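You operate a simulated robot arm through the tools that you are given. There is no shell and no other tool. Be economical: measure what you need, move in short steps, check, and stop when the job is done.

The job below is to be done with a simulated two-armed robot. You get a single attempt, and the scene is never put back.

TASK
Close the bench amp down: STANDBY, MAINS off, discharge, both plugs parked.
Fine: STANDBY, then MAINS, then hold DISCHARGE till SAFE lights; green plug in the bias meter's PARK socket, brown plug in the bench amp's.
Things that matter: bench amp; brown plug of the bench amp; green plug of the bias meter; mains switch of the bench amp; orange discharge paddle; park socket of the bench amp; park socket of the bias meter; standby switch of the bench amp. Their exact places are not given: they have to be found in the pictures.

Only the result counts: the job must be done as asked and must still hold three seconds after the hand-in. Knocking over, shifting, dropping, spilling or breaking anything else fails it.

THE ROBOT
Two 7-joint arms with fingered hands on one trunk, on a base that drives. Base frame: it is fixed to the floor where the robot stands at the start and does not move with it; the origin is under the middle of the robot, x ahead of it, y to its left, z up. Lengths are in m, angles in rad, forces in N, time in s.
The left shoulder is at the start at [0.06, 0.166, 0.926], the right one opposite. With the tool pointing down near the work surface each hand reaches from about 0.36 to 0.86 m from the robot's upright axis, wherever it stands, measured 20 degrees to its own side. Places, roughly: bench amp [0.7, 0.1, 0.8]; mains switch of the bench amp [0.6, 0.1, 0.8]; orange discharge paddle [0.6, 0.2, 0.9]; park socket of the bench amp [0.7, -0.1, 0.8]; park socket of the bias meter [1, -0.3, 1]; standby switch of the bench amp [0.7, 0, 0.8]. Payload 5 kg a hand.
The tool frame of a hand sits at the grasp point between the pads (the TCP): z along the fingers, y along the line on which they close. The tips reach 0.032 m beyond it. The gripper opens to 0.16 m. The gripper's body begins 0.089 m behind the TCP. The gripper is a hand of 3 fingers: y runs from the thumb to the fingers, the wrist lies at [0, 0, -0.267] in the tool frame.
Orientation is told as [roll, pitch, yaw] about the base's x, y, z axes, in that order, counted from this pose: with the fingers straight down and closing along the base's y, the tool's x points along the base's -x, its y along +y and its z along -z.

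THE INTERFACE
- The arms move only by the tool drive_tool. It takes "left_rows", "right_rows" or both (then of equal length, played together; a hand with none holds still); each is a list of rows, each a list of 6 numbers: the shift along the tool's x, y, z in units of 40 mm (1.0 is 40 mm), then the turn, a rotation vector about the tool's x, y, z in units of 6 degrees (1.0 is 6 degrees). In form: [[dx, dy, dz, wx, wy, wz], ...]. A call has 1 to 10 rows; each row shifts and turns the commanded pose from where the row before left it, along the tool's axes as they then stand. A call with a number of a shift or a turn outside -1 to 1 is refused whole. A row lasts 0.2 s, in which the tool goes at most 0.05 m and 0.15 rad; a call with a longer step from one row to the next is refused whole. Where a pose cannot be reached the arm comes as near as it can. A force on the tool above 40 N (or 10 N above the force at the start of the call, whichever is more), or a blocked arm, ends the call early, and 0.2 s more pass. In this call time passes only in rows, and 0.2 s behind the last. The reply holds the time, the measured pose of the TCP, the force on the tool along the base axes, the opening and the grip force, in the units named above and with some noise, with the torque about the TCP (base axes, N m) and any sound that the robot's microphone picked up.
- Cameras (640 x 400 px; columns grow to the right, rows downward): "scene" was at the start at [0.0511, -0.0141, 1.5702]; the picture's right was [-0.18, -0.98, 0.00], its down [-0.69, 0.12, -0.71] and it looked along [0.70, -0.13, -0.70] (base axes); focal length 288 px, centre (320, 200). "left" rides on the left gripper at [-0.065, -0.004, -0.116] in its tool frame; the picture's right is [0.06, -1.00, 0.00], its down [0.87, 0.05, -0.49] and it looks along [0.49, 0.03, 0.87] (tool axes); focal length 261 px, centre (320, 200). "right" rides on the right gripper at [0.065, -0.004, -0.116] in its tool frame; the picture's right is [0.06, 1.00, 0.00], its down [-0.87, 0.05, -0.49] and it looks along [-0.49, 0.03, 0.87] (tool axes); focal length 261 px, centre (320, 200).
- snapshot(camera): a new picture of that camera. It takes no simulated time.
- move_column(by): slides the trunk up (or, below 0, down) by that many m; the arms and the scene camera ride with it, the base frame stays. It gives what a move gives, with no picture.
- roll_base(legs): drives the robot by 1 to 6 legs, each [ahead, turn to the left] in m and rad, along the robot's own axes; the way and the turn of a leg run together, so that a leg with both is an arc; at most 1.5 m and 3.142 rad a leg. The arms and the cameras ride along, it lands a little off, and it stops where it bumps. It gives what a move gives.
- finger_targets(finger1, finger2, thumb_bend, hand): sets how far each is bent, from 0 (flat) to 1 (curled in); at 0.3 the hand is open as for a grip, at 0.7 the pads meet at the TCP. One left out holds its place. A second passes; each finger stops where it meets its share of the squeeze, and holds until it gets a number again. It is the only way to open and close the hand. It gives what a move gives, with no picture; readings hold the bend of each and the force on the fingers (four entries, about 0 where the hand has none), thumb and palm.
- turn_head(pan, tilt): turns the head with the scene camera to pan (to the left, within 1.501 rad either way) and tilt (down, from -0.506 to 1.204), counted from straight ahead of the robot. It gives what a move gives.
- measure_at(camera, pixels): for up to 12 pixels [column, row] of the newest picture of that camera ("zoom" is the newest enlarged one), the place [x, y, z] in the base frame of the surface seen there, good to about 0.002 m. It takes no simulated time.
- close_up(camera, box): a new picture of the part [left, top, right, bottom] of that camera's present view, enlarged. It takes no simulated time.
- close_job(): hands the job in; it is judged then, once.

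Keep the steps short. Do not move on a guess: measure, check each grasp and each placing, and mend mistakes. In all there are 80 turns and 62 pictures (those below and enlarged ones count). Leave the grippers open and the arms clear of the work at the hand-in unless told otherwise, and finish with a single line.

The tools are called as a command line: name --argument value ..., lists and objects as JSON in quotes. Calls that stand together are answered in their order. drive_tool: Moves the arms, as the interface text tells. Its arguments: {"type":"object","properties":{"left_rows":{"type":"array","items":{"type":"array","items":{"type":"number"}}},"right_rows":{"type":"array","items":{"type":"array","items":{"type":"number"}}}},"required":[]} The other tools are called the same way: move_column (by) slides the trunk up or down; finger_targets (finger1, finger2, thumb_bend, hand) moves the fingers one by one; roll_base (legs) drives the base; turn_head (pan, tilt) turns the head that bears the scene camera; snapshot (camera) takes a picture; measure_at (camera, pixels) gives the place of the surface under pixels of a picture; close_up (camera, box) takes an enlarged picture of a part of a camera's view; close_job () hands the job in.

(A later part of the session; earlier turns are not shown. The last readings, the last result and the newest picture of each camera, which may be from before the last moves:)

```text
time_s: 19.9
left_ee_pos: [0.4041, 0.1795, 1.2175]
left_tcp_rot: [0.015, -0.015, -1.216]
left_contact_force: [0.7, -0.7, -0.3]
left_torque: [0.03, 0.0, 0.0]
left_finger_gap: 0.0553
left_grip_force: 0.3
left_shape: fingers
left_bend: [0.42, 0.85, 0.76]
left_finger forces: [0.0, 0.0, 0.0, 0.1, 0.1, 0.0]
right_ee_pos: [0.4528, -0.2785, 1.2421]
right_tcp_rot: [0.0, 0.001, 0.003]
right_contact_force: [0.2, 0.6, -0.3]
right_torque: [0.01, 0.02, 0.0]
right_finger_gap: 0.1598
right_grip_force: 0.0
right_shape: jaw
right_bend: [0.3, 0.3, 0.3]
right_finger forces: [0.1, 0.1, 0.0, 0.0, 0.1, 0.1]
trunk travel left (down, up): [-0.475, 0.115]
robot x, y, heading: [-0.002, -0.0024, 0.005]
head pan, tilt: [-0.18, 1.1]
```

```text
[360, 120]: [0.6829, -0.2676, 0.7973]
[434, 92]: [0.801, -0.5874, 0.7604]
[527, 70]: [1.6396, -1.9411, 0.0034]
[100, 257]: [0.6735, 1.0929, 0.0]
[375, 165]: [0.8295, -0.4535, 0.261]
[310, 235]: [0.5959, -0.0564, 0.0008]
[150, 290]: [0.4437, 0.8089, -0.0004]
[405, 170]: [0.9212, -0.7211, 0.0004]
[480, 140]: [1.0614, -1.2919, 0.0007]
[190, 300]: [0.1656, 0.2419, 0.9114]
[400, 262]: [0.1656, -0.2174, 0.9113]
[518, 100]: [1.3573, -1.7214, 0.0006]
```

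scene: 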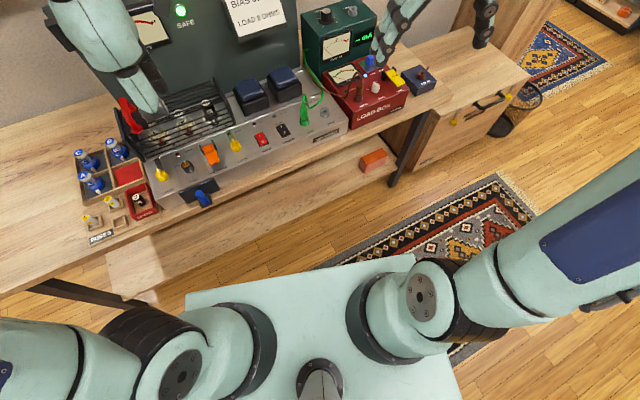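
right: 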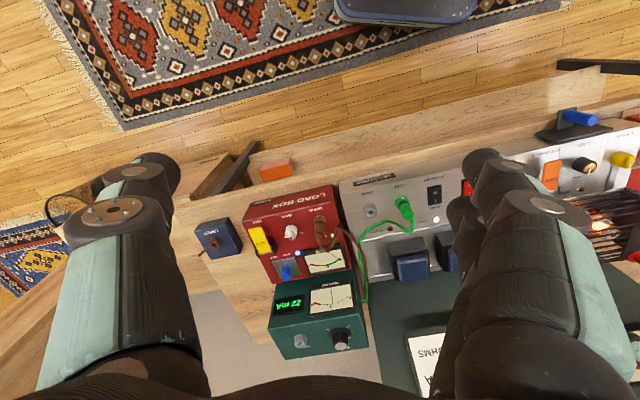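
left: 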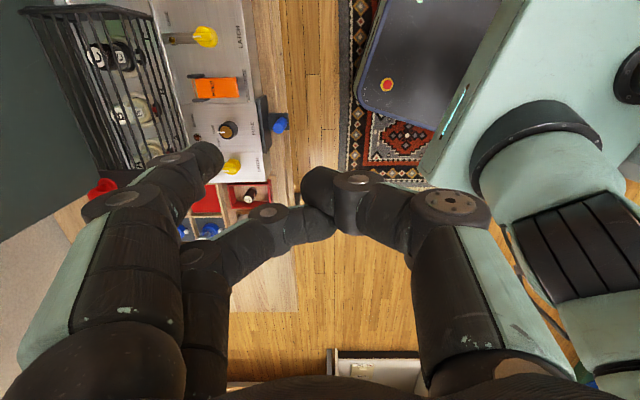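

The base front is at about 0.29 m and the bench edge is ~0.54 m along the panel normal. I'll drive right along the bench to about (0.22, -0.32), facing the panel with heading 0.33. Both hands are high and clear.

roll_base --legs '[[0, -0.966], [0.39, 0], [0, 1.3]]'

turn_head --pan -0.1 --tilt 0.85

snapshot --camera "scene"

snapshot --camera "right"

```text
time_s: 28.3
left_ee_pos: [0.5459, -0.0211, 1.2184]
left_tcp_rot: [0.015, -0.016, -0.872]
left_contact_force: [-0.8, -0.1, 0.6]
left_torque: [0.0, 0.01, 0.01]
left_finger_gap: 0.0556
left_grip_force: 0.0
left_shape: fingers
left_bend: [0.42, 0.85, 0.76]
left_finger forces: [0.0, 0.0, 0.0, 0.0, 0.0, 0.0]
right_ee_pos: [0.7472, -0.435, 1.2412]
right_tcp_rot: [0.0, -0.001, 0.348]
right_contact_force: [0.4, -0.3, 0.1]
right_torque: [0.01, -0.04, -0.04]
right_finger_gap: 0.1598
right_grip_force: 0.1
right_shape: jaw
right_bend: [0.3, 0.3, 0.3]
right_finger forces: [0.1, 0.0, 0.0, 0.0, 0.1, 0.0]
trunk travel left (down, up): [-0.475, 0.115]
robot x, y, heading: [0.2252, -0.3297, 0.351]
head pan, tilt: [-0.18, 1.1]
```

```text
time_s: 29.0
left_ee_pos: [0.5466, -0.021, 1.2191]
left_tcp_rot: [0.017, -0.017, -0.869]
left_contact_force: [0.0, -0.2, 0.2]
left_torque: [-0.03, 0.01, 0.0]
left_finger_gap: 0.0552
left_grip_force: 0.0
left_shape: fingers
left_bend: [0.42, 0.85, 0.76]
left_finger forces: [0.0, 0.1, 0.0, 0.0, 0.0, 0.0]
right_ee_pos: [0.7479, -0.4354, 1.241]
right_tcp_rot: [0.0, 0.0, 0.348]
right_contact_force: [-0.6, 0.7, 0.4]
right_torque: [0.01, 0.0, -0.01]
right_finger_gap: 0.1599
right_grip_force: 0.2
right_shape: jaw
right_bend: [0.3, 0.3, 0.3]
right_finger forces: [0.0, 0.1, 0.1, 0.1, 0.0, 0.0]
trunk travel left (down, up): [-0.475, 0.115]
robot x, y, heading: [0.2254, -0.3245, 0.352]
head pan, tilt: [-0.099, 0.85]
```

```text
34 pictures are left
```

scene: 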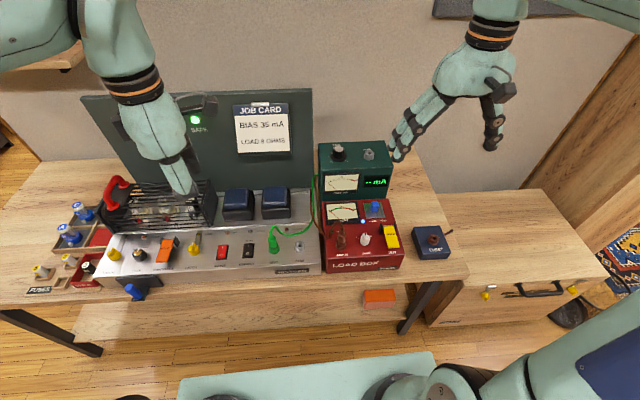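

```text
33 pictures are left
```

right: 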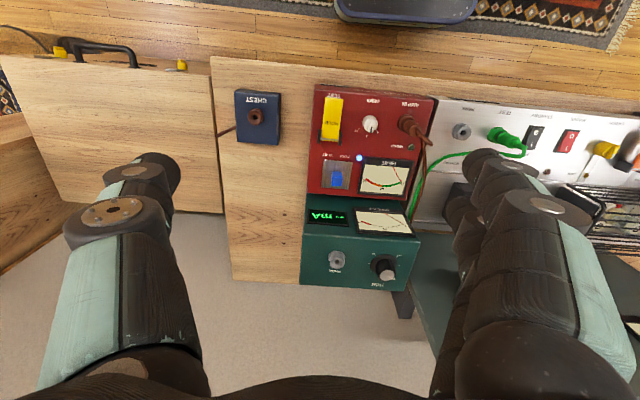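

The robot is now aligned with the panel and right-hand yaw is 0.348. I'll zoom in on both plugs and sockets.

close_up --camera "scene" --box '[250, 200, 370, 280]'

measure_at --camera "zoom" --pixels '[[125, 210], [125, 230], [125, 260], [140, 215], [265, 242], [265, 255], [285, 250], [480, 200], [480, 230], [480, 250], [190, 190], [248, 250]]'

close_up --camera "scene" --box '[310, 130, 400, 200]'

measure_at --camera "zoom" --pixels '[[420, 160], [420, 170], [405, 170], [435, 170], [420, 180], [380, 190], [420, 150], [200, 140]]'

```text
5.00 times, centred on (310, 240) of scene
```

zoom: 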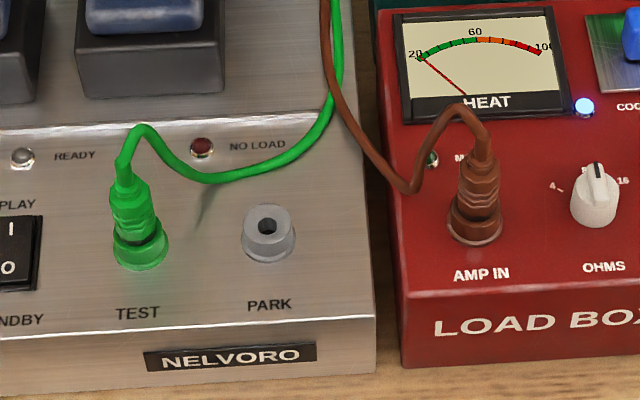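

```text
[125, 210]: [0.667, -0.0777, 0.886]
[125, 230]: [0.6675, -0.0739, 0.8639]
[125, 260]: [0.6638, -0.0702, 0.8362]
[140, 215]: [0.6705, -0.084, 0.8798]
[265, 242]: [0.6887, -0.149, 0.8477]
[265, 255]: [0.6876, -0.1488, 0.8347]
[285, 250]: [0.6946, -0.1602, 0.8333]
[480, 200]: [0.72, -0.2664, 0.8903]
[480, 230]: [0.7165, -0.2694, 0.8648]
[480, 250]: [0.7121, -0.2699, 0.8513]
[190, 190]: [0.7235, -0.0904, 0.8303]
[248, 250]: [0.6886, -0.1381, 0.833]
```

```text
5.71 times, centred on (355, 165) of scene
```

zoom: 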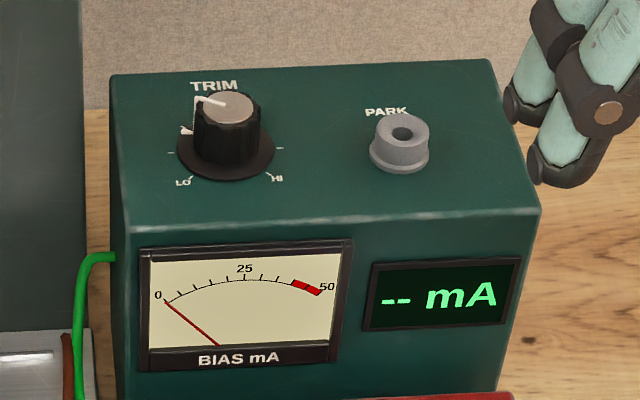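

```text
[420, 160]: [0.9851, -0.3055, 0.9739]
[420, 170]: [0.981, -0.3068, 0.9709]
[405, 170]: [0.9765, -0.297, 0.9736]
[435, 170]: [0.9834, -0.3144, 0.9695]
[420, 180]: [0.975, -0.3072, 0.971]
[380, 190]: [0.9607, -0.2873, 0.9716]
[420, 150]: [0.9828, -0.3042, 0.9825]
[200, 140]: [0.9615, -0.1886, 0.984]
```

Both plugs stand in raised collars, with bodies spanning z≈0.85–0.885. I'll move the left hand away to the left while the right hand comes over the green plug, staying high. I'll half-close the right hand first.

drive_tool --left_rows '[[0.92, 0.35, 0, 0, 0, 0], [0.92, 0.35, 0, 0, 0, 0], [0.92, 0.35, 0, 0, 0, 0], [0.92, 0.35, 0, 0, 0, 0], [0.92, 0.35, 0, 0, 0, 0], [0.92, 0.35, 0, 0, 0, 0], [0.92, 0.35, 0, 0, 0, 0], [0, 0, 0, 0, 0, 0], [0, 0, 0, 0, 0, 0], [0, 0, 0, 0, 0, 0]]' --right_rows '[[-0.136, 0.908, 0, 0, 0, 0], [-0.136, 0.908, 0, 0, 0, 0], [-0.136, 0.908, 0, 0, 0, 0], [-0.136, 0.908, 0, 0, 0, 0], [-0.136, 0.908, 0, 0, 0, 0], [-0.136, 0.908, 0, 0, 0, 0], [-0.136, 0.908, 0, 0, 0, 0], [-0.136, 0.908, 0, 0, 0, 0], [-0.136, 0.908, 0, 0, 0, 0], [-0.136, 0.908, 0, 0, 0, 0]]'

finger_targets --hand "right" --finger1 0.5 --finger2 0.5 --thumb_bend 0.5

drive_tool --right_rows '[[0, 0, 1, 0, 0, 0], [0, 0, 1, 0, 0, 0], [0, 0, 1, 0, 0, 0], [0, 0, 1, 0, 0, 0], [0, 0, 1, 0, 0, 0], [0, 0, 1, 0, 0, 0]]'

snapshot --camera "right"

snapshot --camera "scene"

```text
time_s: 31.2
left_ee_pos: [0.4541, 0.243, 1.2155]
left_tcp_rot: [0.016, -0.017, -0.87]
left_contact_force: [0.5, 0.0, -0.2]
left_torque: [-0.02, -0.02, 0.01]
left_finger_gap: 0.0554
left_grip_force: 0.0
left_shape: fingers
left_bend: [0.42, 0.85, 0.76]
left_finger forces: [0.0, 0.1, 0.0, 0.1, 0.0, 0.0]
right_ee_pos: [0.6748, -0.0746, 1.2413]
right_tcp_rot: [-0.001, 0.0, 0.35]
right_contact_force: [0.1, 0.7, 0.1]
right_torque: [-0.03, -0.01, -0.01]
right_finger_gap: 0.16
right_grip_force: 0.1
right_shape: jaw
right_bend: [0.3, 0.3, 0.3]
right_finger forces: [0.1, 0.1, 0.0, 0.0, 0.0, 0.0]
trunk travel left (down, up): [-0.475, 0.115]
robot x, y, heading: [0.2259, -0.3197, 0.347]
head pan, tilt: [-0.099, 0.85]
```

```text
time_s: 32.2
left_ee_pos: [0.4556, 0.2411, 1.216]
left_tcp_rot: [0.015, -0.015, -0.871]
left_contact_force: [0.6, 0.0, 0.0]
left_torque: [0.02, -0.01, -0.01]
left_finger_gap: 0.0551
left_grip_force: 0.0
left_shape: fingers
left_bend: [0.42, 0.85, 0.76]
left_finger forces: [0.1, 0.0, 0.1, 0.1, 0.0, 0.0]
right_ee_pos: [0.6757, -0.0752, 1.2423]
right_tcp_rot: [0.0, 0.001, 0.347]
right_contact_force: [0.2, -1.1, -0.2]
right_torque: [0.0, -0.01, 0.01]
right_finger_gap: 0.0878
right_grip_force: 0.0
right_shape: fingers
right_bend: [0.5, 0.5, 0.5]
right_finger forces: [0.0, 0.1, 0.1, 0.1, 0.0, 0.0]
trunk travel left (down, up): [-0.475, 0.115]
robot x, y, heading: [0.2297, -0.3299, 0.35]
head pan, tilt: [-0.099, 0.85]
```

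```text
time_s: 33.6
left_ee_pos: [0.4557, 0.2408, 1.2156]
left_tcp_rot: [0.015, -0.015, -0.871]
left_contact_force: [-0.1, -0.7, 0.2]
left_torque: [0.03, 0.01, 0.02]
left_finger_gap: 0.0553
left_grip_force: 0.0
left_shape: fingers
left_bend: [0.42, 0.85, 0.76]
left_finger forces: [0.0, 0.1, 0.0, 0.1, 0.1, 0.0]
right_ee_pos: [0.6745, -0.0765, 1.0016]
right_tcp_rot: [0.0, 0.001, 0.347]
right_contact_force: [0.6, 0.1, 0.2]
right_torque: [0.03, -0.01, -0.04]
right_finger_gap: 0.0876
right_grip_force: 0.0
right_shape: fingers
right_bend: [0.5, 0.5, 0.5]
right_finger forces: [0.0, 0.0, 0.0, 0.1, 0.1, 0.0]
trunk travel left (down, up): [-0.475, 0.115]
robot x, y, heading: [0.2294, -0.3241, 0.35]
head pan, tilt: [-0.099, 0.85]
```

```text
30 pictures are left
```

right: 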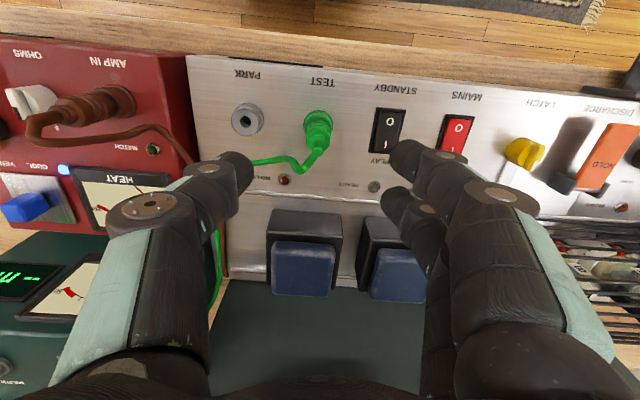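

```text
29 pictures are left
```

scene: 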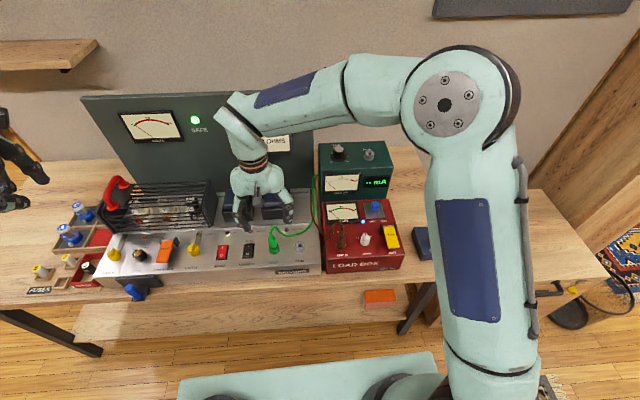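

The plug appears at (318, 128), about where the TCP projects (324, 131). I'll zoom in and measure the plug and the PARK ring from here.

close_up --camera "right" --box '[220, 80, 360, 180]'

measure_at --camera "zoom" --pixels '[[445, 190], [445, 160], [395, 170], [500, 170], [455, 240], [430, 250], [125, 150], [100, 185], [152, 185], [125, 210], [122, 177], [465, 215]]'

```text
4.00 times, centred on (290, 130) of right
```

zoom: 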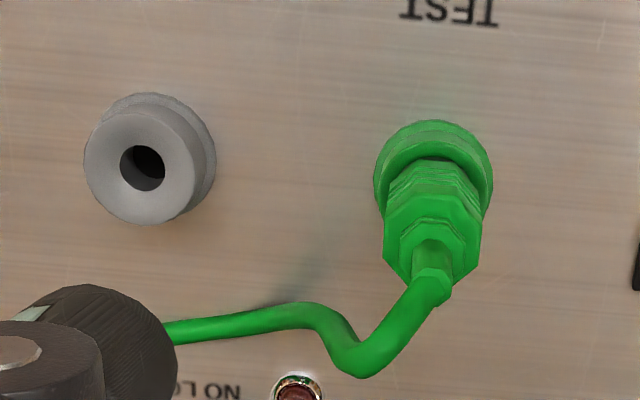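

```text
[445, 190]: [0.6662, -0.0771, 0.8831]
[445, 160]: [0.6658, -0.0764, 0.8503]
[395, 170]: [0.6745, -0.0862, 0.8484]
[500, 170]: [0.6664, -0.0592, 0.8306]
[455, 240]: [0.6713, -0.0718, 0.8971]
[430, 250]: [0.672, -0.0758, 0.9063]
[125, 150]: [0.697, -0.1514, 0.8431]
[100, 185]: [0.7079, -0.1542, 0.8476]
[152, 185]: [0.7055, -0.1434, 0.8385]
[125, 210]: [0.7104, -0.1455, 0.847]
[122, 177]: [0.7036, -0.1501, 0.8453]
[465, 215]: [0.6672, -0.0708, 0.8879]
```

The plug centre is about (0.674, -0.0755) with its body top at ~0.89. I'll narrow the fingers to keep clear of STANDBY and the PARK ring, then descend.

finger_targets --hand "right" --finger1 0.59 --finger2 0.59 --thumb_bend 0.59

drive_tool --right_rows '[[0, 0, 0.8, 0, 0, 0], [0, 0, 0.8, 0, 0, 0], [0, 0, 0.6, 0, 0, 0]]'

snapshot --camera "right"

close_up --camera "scene" --box '[210, 190, 350, 280]'

```text
time_s: 34.6
left_ee_pos: [0.4546, 0.241, 1.2162]
left_tcp_rot: [0.017, -0.015, -0.872]
left_contact_force: [0.2, 0.0, 0.2]
left_torque: [0.01, 0.01, -0.01]
left_finger_gap: 0.0553
left_grip_force: 0.1
left_shape: fingers
left_bend: [0.42, 0.85, 0.76]
left_finger forces: [0.1, 0.1, 0.0, 0.1, 0.0, 0.1]
right_ee_pos: [0.673, -0.0764, 1.003]
right_tcp_rot: [0.0, 0.0, 0.346]
right_contact_force: [-0.5, -0.5, -0.1]
right_torque: [-0.01, -0.02, 0.02]
right_finger_gap: 0.0521
right_grip_force: 0.0
right_shape: fingers
right_bend: [0.59, 0.59, 0.59]
right_finger forces: [0.0, 0.1, 0.0, 0.1, 0.0, 0.0]
trunk travel left (down, up): [-0.475, 0.115]
robot x, y, heading: [0.2297, -0.3242, 0.351]
head pan, tilt: [-0.099, 0.85]
```

```text
time_s: 35.4
left_ee_pos: [0.4548, 0.2403, 1.2161]
left_tcp_rot: [0.016, -0.015, -0.871]
left_contact_force: [-0.1, 0.7, 0.3]
left_torque: [-0.02, 0.02, -0.01]
left_finger_gap: 0.0553
left_grip_force: 0.1
left_shape: fingers
left_bend: [0.42, 0.85, 0.76]
left_finger forces: [0.1, 0.0, 0.1, 0.0, 0.0, 0.0]
right_ee_pos: [0.6751, -0.0766, 0.913]
right_tcp_rot: [0.001, 0.0, 0.348]
right_contact_force: [0.2, 0.2, 0.1]
right_torque: [-0.02, -0.02, 0.01]
right_finger_gap: 0.052
right_grip_force: 0.1
right_shape: fingers
right_bend: [0.59, 0.59, 0.59]
right_finger forces: [0.0, 0.0, 0.0, 0.0, 0.0, 0.0]
trunk travel left (down, up): [-0.475, 0.115]
robot x, y, heading: [0.2237, -0.3286, 0.346]
head pan, tilt: [-0.099, 0.85]
```

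```text
27 pictures are left
```

right: 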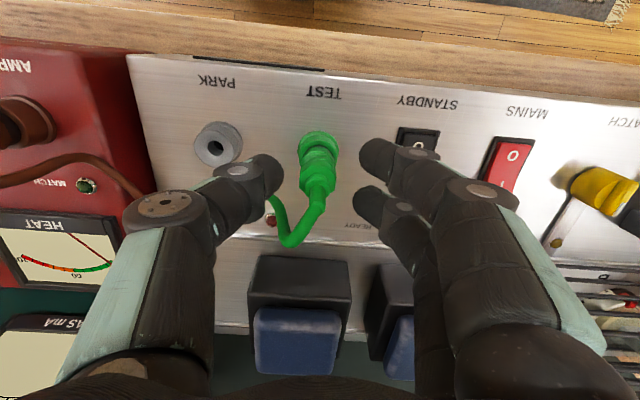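

```text
4.44 times, centred on (280, 235) of scene
```

zoom: 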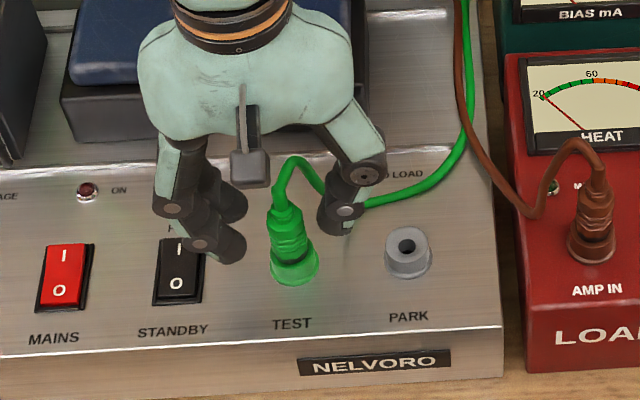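

The plug is centred between thumb (275) and fingers (368). I'll descend the last 40 mm and close gently.

drive_tool --right_rows '[[0, 0, 0.5, 0, 0, 0], [0, 0, 0.5, 0, 0, 0]]'

finger_targets --hand "right" --finger1 0.75 --finger2 0.75 --thumb_bend 0.75

snapshot --camera "right"

```text
time_s: 36.0
left_ee_pos: [0.4541, 0.2409, 1.2155]
left_tcp_rot: [0.017, -0.017, -0.87]
left_contact_force: [0.1, -0.3, -0.1]
left_torque: [-0.01, 0.01, 0.03]
left_finger_gap: 0.0553
left_grip_force: 0.1
left_shape: fingers
left_bend: [0.42, 0.85, 0.76]
left_finger forces: [0.1, 0.1, 0.0, 0.1, 0.2, 0.0]
right_ee_pos: [0.6742, -0.0753, 0.8734]
right_tcp_rot: [0.0, 0.0, 0.346]
right_contact_force: [0.1, -0.6, 0.8]
right_torque: [0.03, 0.02, 0.01]
right_finger_gap: 0.0518
right_grip_force: 0.0
right_shape: fingers
right_bend: [0.59, 0.59, 0.59]
right_finger forces: [0.0, 0.0, 0.1, 0.0, 0.1, 0.0]
trunk travel left (down, up): [-0.475, 0.115]
robot x, y, heading: [0.2286, -0.3269, 0.346]
head pan, tilt: [-0.099, 0.85]
```

```text
time_s: 37.0
left_ee_pos: [0.4543, 0.2407, 1.2148]
left_tcp_rot: [0.015, -0.017, -0.871]
left_contact_force: [-0.3, -0.8, -0.1]
left_torque: [-0.04, -0.01, 0.0]
left_finger_gap: 0.0553
left_grip_force: 0.0
left_shape: fingers
left_bend: [0.42, 0.85, 0.76]
left_finger forces: [0.1, 0.0, 0.0, 0.0, 0.0, 0.1]
right_ee_pos: [0.675, -0.0756, 0.8732]
right_tcp_rot: [-0.001, 0.001, 0.349]
right_contact_force: [-1.9, -9.4, -7.2]
right_torque: [-0.15, 0.02, -0.03]
right_finger_gap: 0.02
right_grip_force: 16.7
right_shape: fingers
right_bend: [0.73, 0.67, 0.67]
right_finger forces: [8.6, 7.2, 0.0, 0.0, 16.6, 0.0]
trunk travel left (down, up): [-0.475, 0.115]
robot x, y, heading: [0.2285, -0.3285, 0.344]
head pan, tilt: [-0.099, 0.85]
```

```text
25 pictures are left
```

right: 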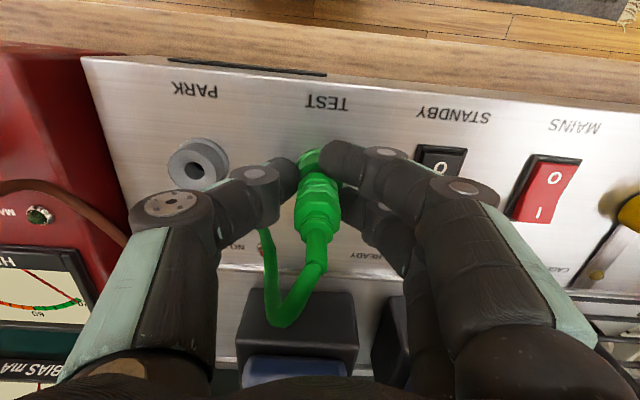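

The plug is gripped with the thumb at 16.6 N against 8.6 and 7.2 N on the fingers. I'll pull straight up slowly.

drive_tool --right_rows '[[0, 0, -0.2, 0, 0, 0], [0, 0, -0.2, 0, 0, 0], [0, 0, -0.3, 0, 0, 0], [0, 0, -0.4, 0, 0, 0], [0, 0, -0.5, 0, 0, 0]]'

snapshot --camera "right"

```text
time_s: 38.2
left_ee_pos: [0.4539, 0.2415, 1.2149]
left_tcp_rot: [0.015, -0.017, -0.87]
left_contact_force: [0.2, 0.4, 0.0]
left_torque: [0.0, 0.01, -0.01]
left_finger_gap: 0.0552
left_grip_force: 0.0
left_shape: fingers
left_bend: [0.42, 0.85, 0.76]
left_finger forces: [0.1, 0.1, 0.0, 0.0, 0.1, 0.0]
right_ee_pos: [0.6745, -0.074, 0.9378]
right_tcp_rot: [0.003, 0.001, 0.349]
right_contact_force: [0.3, -0.3, -0.7]
right_torque: [0.0, -0.01, 0.03]
right_finger_gap: 0.0087
right_grip_force: 12.2
right_shape: fingers
right_bend: [0.74, 0.68, 0.7]
right_finger forces: [2.5, 10.4, 0.0, 0.0, 11.4, 0.0]
trunk travel left (down, up): [-0.475, 0.115]
robot x, y, heading: [0.23, -0.3254, 0.346]
head pan, tilt: [-0.099, 0.85]
```

```text
24 pictures are left
```

right: 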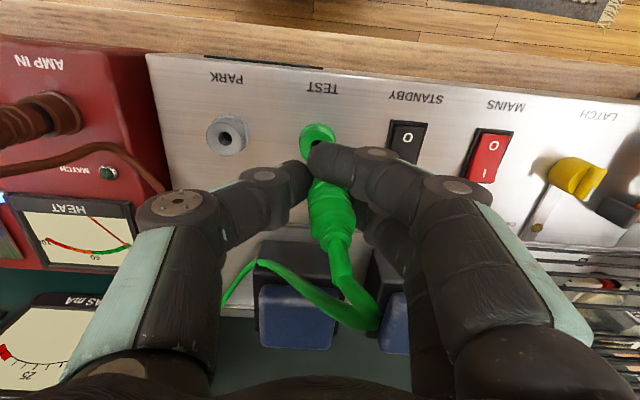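

The plug is out, but the grip gap fell to 9 mm, so it may have slipped or tilted. I'll look from the scene camera.

close_up --camera "scene" --box '[220, 180, 340, 270]'

measure_at --camera "right" --pixels '[[320, 195], [335, 215], [338, 240], [342, 265], [355, 310], [318, 183], [345, 155]]'

close_up --camera "right" --box '[260, 110, 400, 250]'

```text
4.44 times, centred on (280, 225) of scene
```

zoom: 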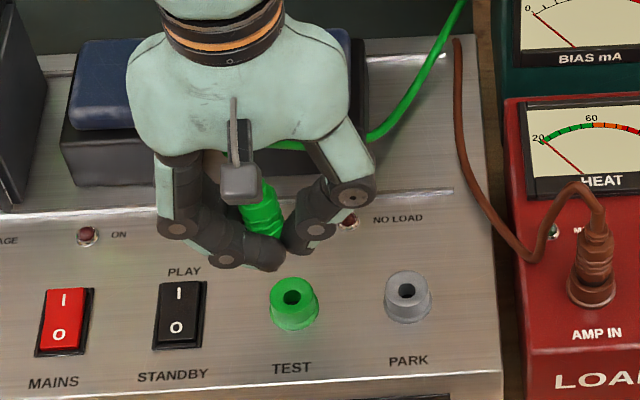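

```text
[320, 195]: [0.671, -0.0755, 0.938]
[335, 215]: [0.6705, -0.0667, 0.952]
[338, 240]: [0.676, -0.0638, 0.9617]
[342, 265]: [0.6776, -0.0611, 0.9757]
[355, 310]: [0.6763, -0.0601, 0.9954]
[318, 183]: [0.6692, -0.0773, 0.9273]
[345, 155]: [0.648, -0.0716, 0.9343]
```

```text
2.86 times, centred on (330, 180) of right
```

zoom: 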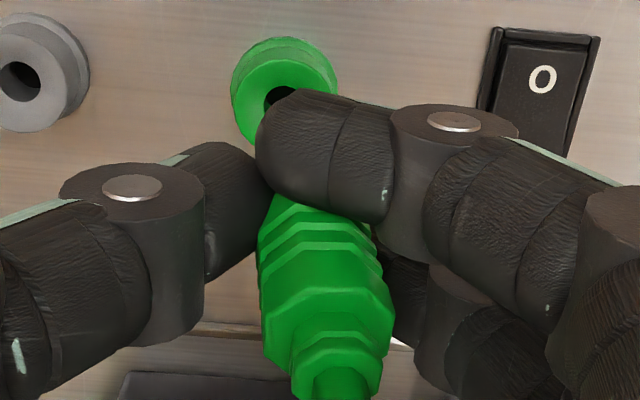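

The plug leans about 16–20° toward the fingers and sits about 1 cm beyond the TCP, held mainly by thumb and finger2. I'll measure the TEST and PARK rings to learn the true centres; PARK and TEST are visible in this zoom.

measure_at --camera "zoom" --pixels '[[242, 90], [326, 85], [275, 68], [250, 120], [10, 110], [60, 70], [20, 40], [300, 250], [330, 310], [340, 355], [310, 345], [370, 345]]'

measure_at --camera "scene" --pixels '[[266, 217], [272, 222], [268, 232], [365, 158], [370, 152]]'

```text
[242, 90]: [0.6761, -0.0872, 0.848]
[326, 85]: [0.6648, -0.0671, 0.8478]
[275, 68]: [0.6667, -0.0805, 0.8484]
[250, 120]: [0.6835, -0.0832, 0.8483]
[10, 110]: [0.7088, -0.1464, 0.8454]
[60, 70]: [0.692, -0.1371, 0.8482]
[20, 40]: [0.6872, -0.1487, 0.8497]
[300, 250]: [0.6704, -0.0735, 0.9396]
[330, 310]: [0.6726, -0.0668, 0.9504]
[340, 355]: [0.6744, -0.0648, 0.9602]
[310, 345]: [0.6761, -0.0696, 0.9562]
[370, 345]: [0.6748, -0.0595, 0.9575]
```

```text
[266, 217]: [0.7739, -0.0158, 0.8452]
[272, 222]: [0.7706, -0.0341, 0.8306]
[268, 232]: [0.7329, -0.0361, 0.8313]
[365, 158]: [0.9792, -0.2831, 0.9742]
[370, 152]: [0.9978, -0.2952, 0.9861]
```

TEST's true centre is about (0.677, -0.0735). The plug leans about 17° both to the fingers' side and away from the robot. I'll lift 60 mm and counter-rotate the hand to bring the plug upright, then re-check.

drive_tool --right_rows '[[0, 0, -0.75, 0, 0, 0], [0, 0, -0.75, 0, 0, 0], [0, 0, 0, -0.9, -0.9, 0], [0, 0, 0, -0.9, -0.9, 0], [0, 0, 0, -0.9, -0.9, 0]]'

close_up --camera "scene" --box '[220, 160, 340, 250]'

measure_at --camera "zoom" --pixels '[[250, 200], [260, 220], [270, 240], [275, 260], [280, 280], [285, 300]]'

```text
time_s: 39.4
left_ee_pos: [0.4548, 0.2403, 1.2167]
left_tcp_rot: [0.018, -0.015, -0.871]
left_contact_force: [-0.7, 0.3, -0.9]
left_torque: [0.03, -0.02, -0.02]
left_finger_gap: 0.0553
left_grip_force: 0.1
left_shape: fingers
left_bend: [0.42, 0.85, 0.76]
left_finger forces: [0.0, 0.1, 0.1, 0.1, 0.0, 0.1]
right_ee_pos: [0.6729, -0.0766, 0.9965]
right_tcp_rot: [0.294, -0.279, 0.304]
right_contact_force: [0.1, 0.3, -0.2]
right_torque: [-0.03, -0.01, -0.02]
right_finger_gap: 0.0083
right_grip_force: 11.4
right_shape: fingers
right_bend: [0.74, 0.68, 0.7]
right_finger forces: [2.6, 10.4, 0.1, 0.0, 11.3, 0.0]
trunk travel left (down, up): [-0.475, 0.115]
robot x, y, heading: [0.2243, -0.3237, 0.349]
head pan, tilt: [-0.099, 0.85]
```

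```text
4.44 times, centred on (280, 205) of scene
```

zoom: 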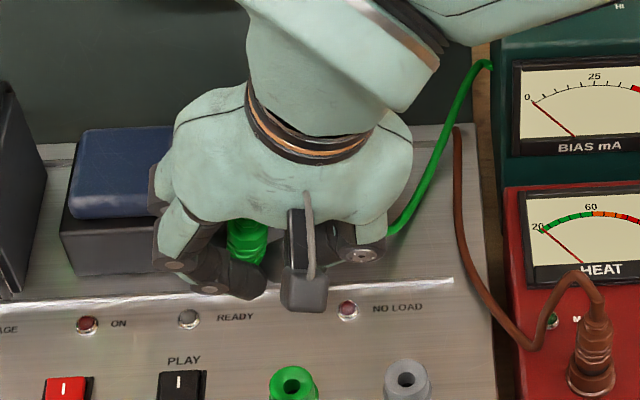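

```text
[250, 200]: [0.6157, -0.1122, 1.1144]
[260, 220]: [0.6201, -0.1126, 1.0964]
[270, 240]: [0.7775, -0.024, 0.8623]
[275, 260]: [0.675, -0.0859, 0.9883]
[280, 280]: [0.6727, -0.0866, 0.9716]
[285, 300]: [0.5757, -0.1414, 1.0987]
```

The plug looks upright from the front. I'll check from the hand camera with measurements.

close_up --camera "right" --box '[260, 110, 400, 250]'

measure_at --camera "zoom" --pixels '[[285, 225], [300, 250], [330, 310], [340, 340], [300, 300], [375, 300], [310, 345], [370, 345], [340, 375], [270, 270]]'

```text
2.86 times, centred on (330, 180) of right
```

zoom: 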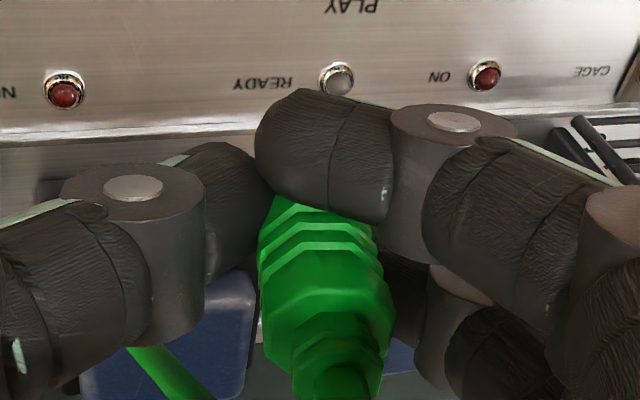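

```text
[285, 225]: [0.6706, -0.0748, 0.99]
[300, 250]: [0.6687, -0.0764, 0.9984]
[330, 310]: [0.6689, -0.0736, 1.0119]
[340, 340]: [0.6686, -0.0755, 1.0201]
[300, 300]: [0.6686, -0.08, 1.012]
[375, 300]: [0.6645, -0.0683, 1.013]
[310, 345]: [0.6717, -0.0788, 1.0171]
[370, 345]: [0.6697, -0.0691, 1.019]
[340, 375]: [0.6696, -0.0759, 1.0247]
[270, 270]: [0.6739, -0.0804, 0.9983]
```

The plug is now vertical, with its axis at about (0.680, -0.071) relative to TCP (0.673, -0.077), and raised 130 mm above seated. Next I need the bias meter PARK ring's exact centre.

close_up --camera "scene" --box '[350, 135, 390, 170]'

measure_at --camera "zoom" --pixels '[[270, 150], [370, 150], [320, 115], [320, 185], [285, 125], [355, 125], [285, 175], [355, 175]]'

```text
11.43 times, centred on (370, 152) of scene
```

zoom: 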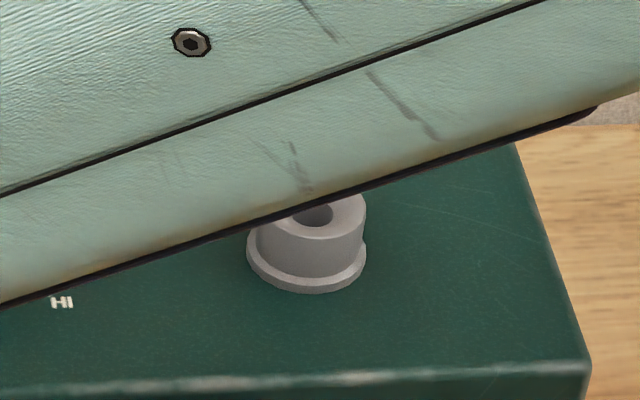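

```text
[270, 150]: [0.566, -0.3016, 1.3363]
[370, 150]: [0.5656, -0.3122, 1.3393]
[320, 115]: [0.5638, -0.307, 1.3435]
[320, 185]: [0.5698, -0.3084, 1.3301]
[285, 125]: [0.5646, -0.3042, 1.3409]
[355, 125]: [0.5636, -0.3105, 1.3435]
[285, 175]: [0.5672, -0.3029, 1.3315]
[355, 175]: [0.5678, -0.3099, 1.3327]
```

The ring is visible at (312, 240). I'll measure points on its rim.

measure_at --camera "zoom" --pixels '[[312, 234], [275, 229], [352, 226], [361, 205], [350, 200], [312, 260], [312, 285], [252, 262], [362, 262], [450, 250]]'

```text
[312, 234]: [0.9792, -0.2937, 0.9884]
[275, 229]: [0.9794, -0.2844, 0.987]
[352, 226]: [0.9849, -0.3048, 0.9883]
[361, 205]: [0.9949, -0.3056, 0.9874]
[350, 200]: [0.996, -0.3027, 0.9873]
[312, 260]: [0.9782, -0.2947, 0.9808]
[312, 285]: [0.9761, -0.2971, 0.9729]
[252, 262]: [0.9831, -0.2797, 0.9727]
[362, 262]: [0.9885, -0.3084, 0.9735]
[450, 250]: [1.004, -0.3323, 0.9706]
```

Ring centre is about (0.991, -0.294), top z 0.9875, so the seated TCP is about (0.984, -0.300, 1.006). I'll go up 0.10 m, then right along the bench.

drive_tool --right_rows '[[-0.229, 0.232, -0.767, 0, 0, 0], [-0.229, 0.232, -0.767, 0, 0, 0], [-0.229, 0.232, -0.767, 0, 0, 0], [-0.0424, -0.9596, -0.2779, 0, 0, 0], [-0.0424, -0.9596, -0.2779, 0, 0, 0], [-0.0424, -0.9596, -0.2779, 0, 0, 0], [-0.0424, -0.9596, -0.2779, 0, 0, 0], [-0.0424, -0.9596, -0.2779, 0, 0, 0], [-0.0424, -0.9596, -0.2779, 0, 0, 0], [-0.0424, -0.9596, -0.2779, 0, 0, 0]]'

```text
time_s: 41.6
left_ee_pos: [0.4553, 0.2406, 1.2161]
left_tcp_rot: [0.015, -0.015, -0.87]
left_contact_force: [-0.7, -0.5, -0.4]
left_torque: [-0.01, 0.0, 0.0]
left_finger_gap: 0.0552
left_grip_force: 0.1
left_shape: fingers
left_bend: [0.42, 0.85, 0.76]
left_finger forces: [0.1, 0.0, 0.0, 0.0, 0.0, 0.0]
right_ee_pos: [0.7703, -0.338, 1.097]
right_tcp_rot: [0.292, -0.279, 0.308]
right_contact_force: [0.2, -1.2, -0.3]
right_torque: [0.01, -0.02, 0.01]
right_finger_gap: 0.0084
right_grip_force: 11.3
right_shape: fingers
right_bend: [0.75, 0.68, 0.7]
right_finger forces: [2.1, 10.2, 0.0, 0.0, 11.3, 0.0]
trunk travel left (down, up): [-0.475, 0.115]
robot x, y, heading: [0.2278, -0.3254, 0.345]
head pan, tilt: [-0.099, 0.85]
```

I'm on track. I'll go forward over the bias meter.

drive_tool --right_rows '[[-0.862, -0.181, 0.203, 0, 0, 0], [-0.862, -0.181, 0.203, 0, 0, 0], [-0.862, -0.181, 0.203, 0, 0, 0], [-0.862, -0.181, 0.203, 0, 0, 0], [-0.862, -0.181, 0.203, 0, 0, 0], [-0.862, -0.181, 0.203, 0, 0, 0]]'

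snapshot --camera "right"

close_up --camera "scene" --box '[310, 70, 430, 190]'

```text
time_s: 43.0
left_ee_pos: [0.4559, 0.2415, 1.2155]
left_tcp_rot: [0.015, -0.015, -0.872]
left_contact_force: [-0.9, -1.0, 0.2]
left_torque: [0.0, 0.0, 0.02]
left_finger_gap: 0.0552
left_grip_force: 0.1
left_shape: fingers
left_bend: [0.42, 0.85, 0.76]
left_finger forces: [0.0, 0.0, 0.0, 0.0, 0.1, 0.1]
right_ee_pos: [0.9852, -0.2993, 1.0981]
right_tcp_rot: [0.291, -0.277, 0.307]
right_contact_force: [1.2, 0.4, -0.7]
right_torque: [0.0, 0.0, -0.02]
right_finger_gap: 0.0079
right_grip_force: 12.1
right_shape: fingers
right_bend: [0.75, 0.68, 0.7]
right_finger forces: [2.3, 10.4, 0.0, 0.0, 11.2, 0.0]
trunk travel left (down, up): [-0.475, 0.115]
robot x, y, heading: [0.2265, -0.3227, 0.348]
head pan, tilt: [-0.099, 0.85]
```

```text
18 pictures are left
```

right: 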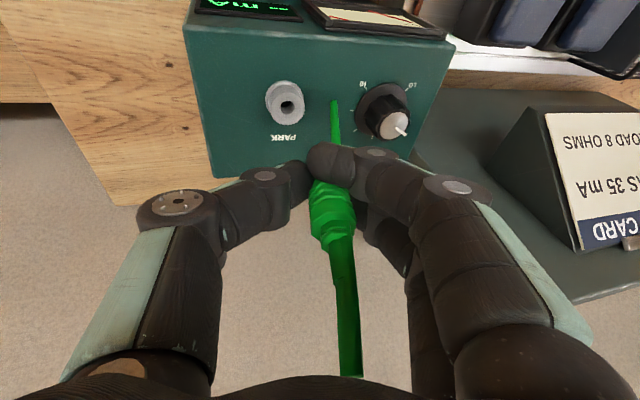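

```text
3.33 times, centred on (370, 130) of scene
```

zoom: 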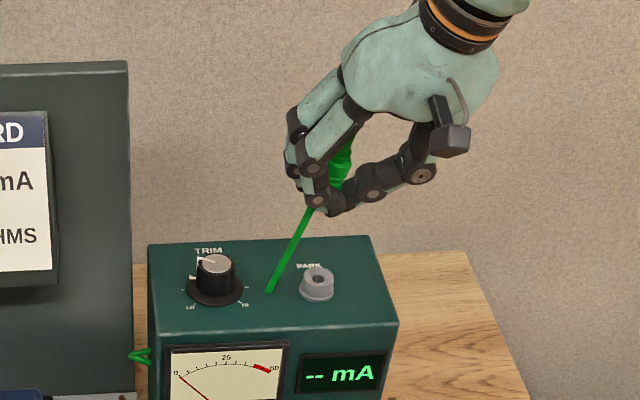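

I'll measure the plug body and the PARK ring from the hand camera here.

measure_at --camera "right" --pixels '[[318, 190], [325, 205], [335, 220], [318, 215], [348, 213], [340, 235], [275, 103], [290, 88], [304, 108], [288, 120], [279, 115]]'

measure_at --camera "zoom" --pixels '[[345, 150], [338, 170], [332, 185], [318, 288], [318, 270], [332, 280], [304, 280]]'

```text
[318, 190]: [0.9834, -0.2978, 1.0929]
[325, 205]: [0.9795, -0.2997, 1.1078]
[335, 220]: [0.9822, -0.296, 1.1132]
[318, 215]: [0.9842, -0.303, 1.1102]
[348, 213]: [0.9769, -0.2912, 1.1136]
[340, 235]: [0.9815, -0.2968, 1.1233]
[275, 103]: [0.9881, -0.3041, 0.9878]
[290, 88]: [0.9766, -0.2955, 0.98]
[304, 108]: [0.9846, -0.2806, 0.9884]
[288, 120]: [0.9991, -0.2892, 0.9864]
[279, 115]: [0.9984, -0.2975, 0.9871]
```

```text
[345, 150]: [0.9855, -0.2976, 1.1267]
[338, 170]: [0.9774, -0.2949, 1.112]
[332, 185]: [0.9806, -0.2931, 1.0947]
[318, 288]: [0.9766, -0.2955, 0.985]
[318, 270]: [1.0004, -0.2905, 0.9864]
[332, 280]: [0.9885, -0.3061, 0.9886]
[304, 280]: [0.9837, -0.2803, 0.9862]
```

The plug axis is about (0.9905, -0.2933) and the ring centre (0.988, -0.293). I'll shift 2.5 mm back, descend 55 mm and check.

drive_tool --right_rows '[[0.251, -0.172, 0.64, 0, 0, 0], [0.193, -0.195, 0.644, 0, 0, 0]]'

close_up --camera "scene" --box '[330, 100, 410, 170]'

```text
time_s: 43.6
left_ee_pos: [0.4551, 0.2406, 1.2171]
left_tcp_rot: [0.015, -0.015, -0.871]
left_contact_force: [-0.3, -0.1, 0.2]
left_torque: [-0.02, 0.03, 0.01]
left_finger_gap: 0.0553
left_grip_force: 0.0
left_shape: fingers
left_bend: [0.42, 0.85, 0.76]
left_finger forces: [0.0, 0.0, 0.0, 0.1, 0.0, 0.0]
right_ee_pos: [0.9827, -0.2983, 1.0429]
right_tcp_rot: [0.291, -0.279, 0.305]
right_contact_force: [-0.1, -0.2, -0.4]
right_torque: [0.01, 0.03, -0.01]
right_finger_gap: 0.0079
right_grip_force: 12.1
right_shape: fingers
right_bend: [0.75, 0.68, 0.7]
right_finger forces: [2.2, 10.4, 0.0, 0.0, 11.1, 0.1]
trunk travel left (down, up): [-0.475, 0.115]
robot x, y, heading: [0.2259, -0.3252, 0.346]
head pan, tilt: [-0.099, 0.85]
```

```text
5.71 times, centred on (370, 135) of scene
```

zoom: 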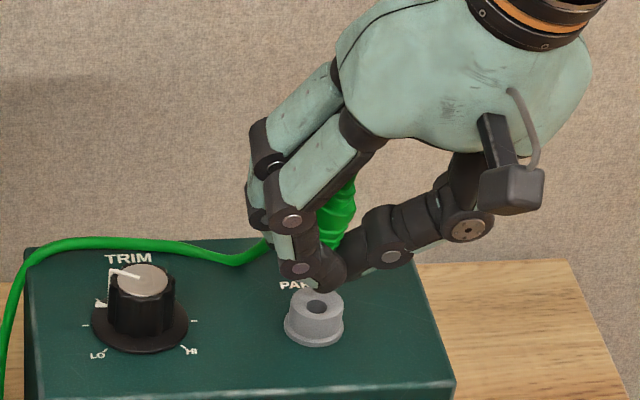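

Finger1's tip is close to the ring but not over it yet. I'll descend in small steps watching force.

drive_tool --right_rows '[[0.055, -0.056, 0.184, 0, 0, 0], [0.055, -0.056, 0.184, 0, 0, 0], [0.041, -0.042, 0.138, 0, 0, 0]]'

close_up --camera "scene" --box '[330, 100, 410, 170]'

measure_at --camera "zoom" --pixels '[[335, 225], [338, 205], [345, 195], [330, 305], [330, 290], [310, 325]]'

```text
time_s: 44.4
left_ee_pos: [0.4542, 0.2397, 1.2165]
left_tcp_rot: [0.018, -0.018, -0.872]
left_contact_force: [-0.1, 0.2, 0.4]
left_torque: [-0.01, -0.01, 0.02]
left_finger_gap: 0.0553
left_grip_force: 0.1
left_shape: fingers
left_bend: [0.42, 0.85, 0.76]
left_finger forces: [0.0, 0.0, 0.1, 0.1, 0.1, 0.1]
right_ee_pos: [0.982, -0.2982, 1.0234]
right_tcp_rot: [0.292, -0.285, 0.305]
right_contact_force: [2.9, -2.5, 18.7]
right_torque: [0.21, -0.2, -0.04]
right_finger_gap: 0.0053
right_grip_force: 15.5
right_shape: fingers
right_bend: [0.75, 0.68, 0.73]
right_finger forces: [3.1, 13.5, 0.0, 0.1, 14.8, 0.0]
trunk travel left (down, up): [-0.475, 0.115]
robot x, y, heading: [0.2247, -0.3261, 0.346]
head pan, tilt: [-0.099, 0.85]
```

```text
5.71 times, centred on (370, 135) of scene
```

zoom: 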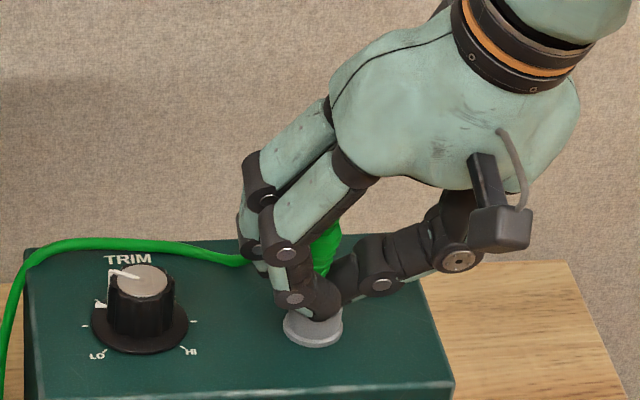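

```text
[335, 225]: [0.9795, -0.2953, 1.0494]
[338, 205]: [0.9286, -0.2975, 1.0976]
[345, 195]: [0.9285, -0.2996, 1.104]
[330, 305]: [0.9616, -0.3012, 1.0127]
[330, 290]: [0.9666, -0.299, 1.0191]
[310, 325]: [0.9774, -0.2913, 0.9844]
```

There is 18.7 N contact with the plug about 17 mm above seated. I'll check with the hand camera whether the pin is at the hole or on the rim.

close_up --camera "right" --box '[250, 80, 400, 260]'

measure_at --camera "zoom" --pixels '[[295, 235], [305, 250], [325, 280], [300, 275], [350, 275], [330, 305], [270, 170], [240, 150]]'

```text
2.22 times, centred on (325, 170) of right
```

zoom: 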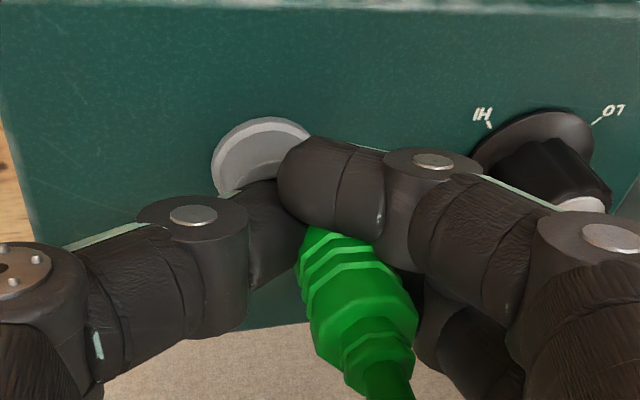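

```text
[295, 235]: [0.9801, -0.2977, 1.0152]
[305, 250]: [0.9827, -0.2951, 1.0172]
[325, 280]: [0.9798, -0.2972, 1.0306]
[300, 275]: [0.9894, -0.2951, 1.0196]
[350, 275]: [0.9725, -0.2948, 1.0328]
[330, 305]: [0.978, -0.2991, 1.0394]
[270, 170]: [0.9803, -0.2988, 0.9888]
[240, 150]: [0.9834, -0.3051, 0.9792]
```

The plug twisted a little in the hand, so the pin probably met the rim. I'll lift 20 mm and pitch the left hand forward so its camera can look at the pin from the left side.

drive_tool --left_rows '[[0, 0, 0, 0, -1, 0], [0, 0, 0, 0, -1, 0], [0, 0, 0, 0, -1, 0], [0, 0, 0, 0, -1, 0], [0, 0, 0, 0, -1, 0], [0, 0, 0, 0, -1, 0], [0, 0, 0, 0, -1, 0], [0, 0, 0, 0, -1, 0], [0, 0, 0, 0, -1, 0], [0, 0, 0, 0, -1, 0]]' --right_rows '[[-0.0688, 0.0697, -0.23, 0, 0, 0], [-0.0688, 0.0697, -0.23, 0, 0, 0], [0, 0, 0, 0, 0, 0], [0, 0, 0, 0, 0, 0], [0, 0, 0, 0, 0, 0], [0, 0, 0, 0, 0, 0], [0, 0, 0, 0, 0, 0], [0, 0, 0, 0, 0, 0], [0, 0, 0, 0, 0, 0], [0, 0, 0, 0, 0, 0]]'

drive_tool --left_rows '[[0, 0, 0, 0, -1, 0], [0, 0, 0, 0, -1, 0], [0, 0, 0, 0, -1, 0], [0, 0, 0, 0, -1, 0]]'

snapshot --camera "left"

```text
time_s: 46.6
left_ee_pos: [0.4538, 0.2406, 1.2166]
left_tcp_rot: [0.034, -1.064, -0.898]
left_contact_force: [0.3, 0.1, 0.7]
left_torque: [-0.04, 0.04, 0.0]
left_finger_gap: 0.0554
left_grip_force: 0.0
left_shape: fingers
left_bend: [0.42, 0.85, 0.76]
left_finger forces: [0.0, 0.0, 0.1, 0.0, 0.1, 0.0]
right_ee_pos: [0.9824, -0.2999, 1.0413]
right_tcp_rot: [0.292, -0.279, 0.307]
right_contact_force: [0.0, 0.1, -1.7]
right_torque: [-0.03, -0.03, -0.01]
right_finger_gap: 0.0054
right_grip_force: 12.7
right_shape: fingers
right_bend: [0.75, 0.68, 0.72]
right_finger forces: [3.7, 10.8, 0.0, 0.0, 10.6, 0.0]
trunk travel left (down, up): [-0.475, 0.115]
robot x, y, heading: [0.2298, -0.3269, 0.352]
head pan, tilt: [-0.099, 0.85]
```

```text
time_s: 47.6
left_ee_pos: [0.4549, 0.2406, 1.2162]
left_tcp_rot: [0.186, -1.483, -1.053]
left_contact_force: [-0.1, 0.2, 0.4]
left_torque: [0.01, -0.03, 0.0]
left_finger_gap: 0.0554
left_grip_force: 0.2
left_shape: fingers
left_bend: [0.42, 0.85, 0.76]
left_finger forces: [0.0, 0.1, 0.0, 0.0, 0.0, 0.1]
right_ee_pos: [0.9816, -0.2991, 1.0404]
right_tcp_rot: [0.292, -0.278, 0.307]
right_contact_force: [-0.2, -0.4, -1.9]
right_torque: [-0.01, 0.01, 0.01]
right_finger_gap: 0.0055
right_grip_force: 12.2
right_shape: fingers
right_bend: [0.75, 0.68, 0.72]
right_finger forces: [3.7, 10.8, 0.0, 0.1, 10.6, 0.0]
trunk travel left (down, up): [-0.475, 0.115]
robot x, y, heading: [0.2278, -0.3251, 0.35]
head pan, tilt: [-0.099, 0.85]
```

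```text
13 pictures are left
```

left: 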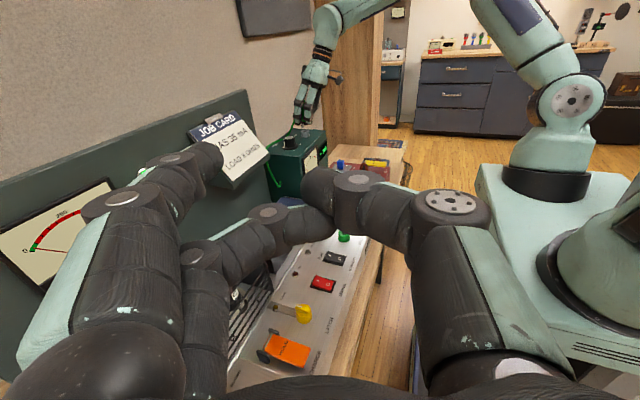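

The left camera sees the bias meter and the right hand at (305, 110–145). I'll zoom in there.

close_up --camera "left" --box '[280, 85, 340, 155]'

```text
5.71 times, centred on (310, 120) of left
```

zoom: 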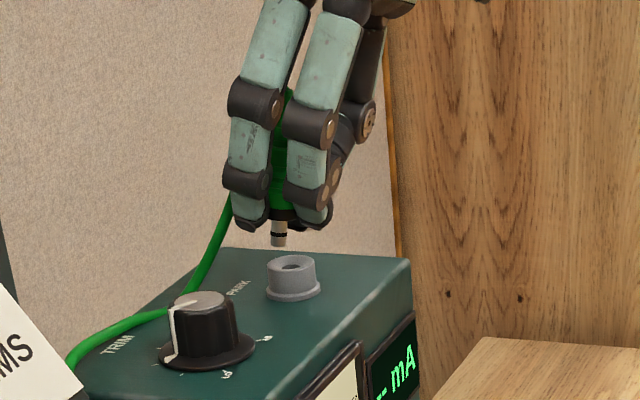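

The metal pin is visible at (279, 238) and the hole at (292, 263). I'll measure both.

measure_at --camera "zoom" --pixels '[[279, 242], [279, 232], [279, 222], [274, 240], [284, 240], [281, 195], [280, 160], [292, 270], [270, 266], [314, 262], [292, 257]]'

```text
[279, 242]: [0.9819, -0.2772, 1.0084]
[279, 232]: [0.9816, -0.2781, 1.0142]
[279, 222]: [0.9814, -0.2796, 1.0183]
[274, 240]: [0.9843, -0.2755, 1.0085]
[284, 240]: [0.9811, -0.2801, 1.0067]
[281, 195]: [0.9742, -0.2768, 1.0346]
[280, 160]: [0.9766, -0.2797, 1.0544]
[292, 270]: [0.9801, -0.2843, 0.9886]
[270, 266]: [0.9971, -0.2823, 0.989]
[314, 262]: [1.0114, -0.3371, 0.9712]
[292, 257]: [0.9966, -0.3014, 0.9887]
```

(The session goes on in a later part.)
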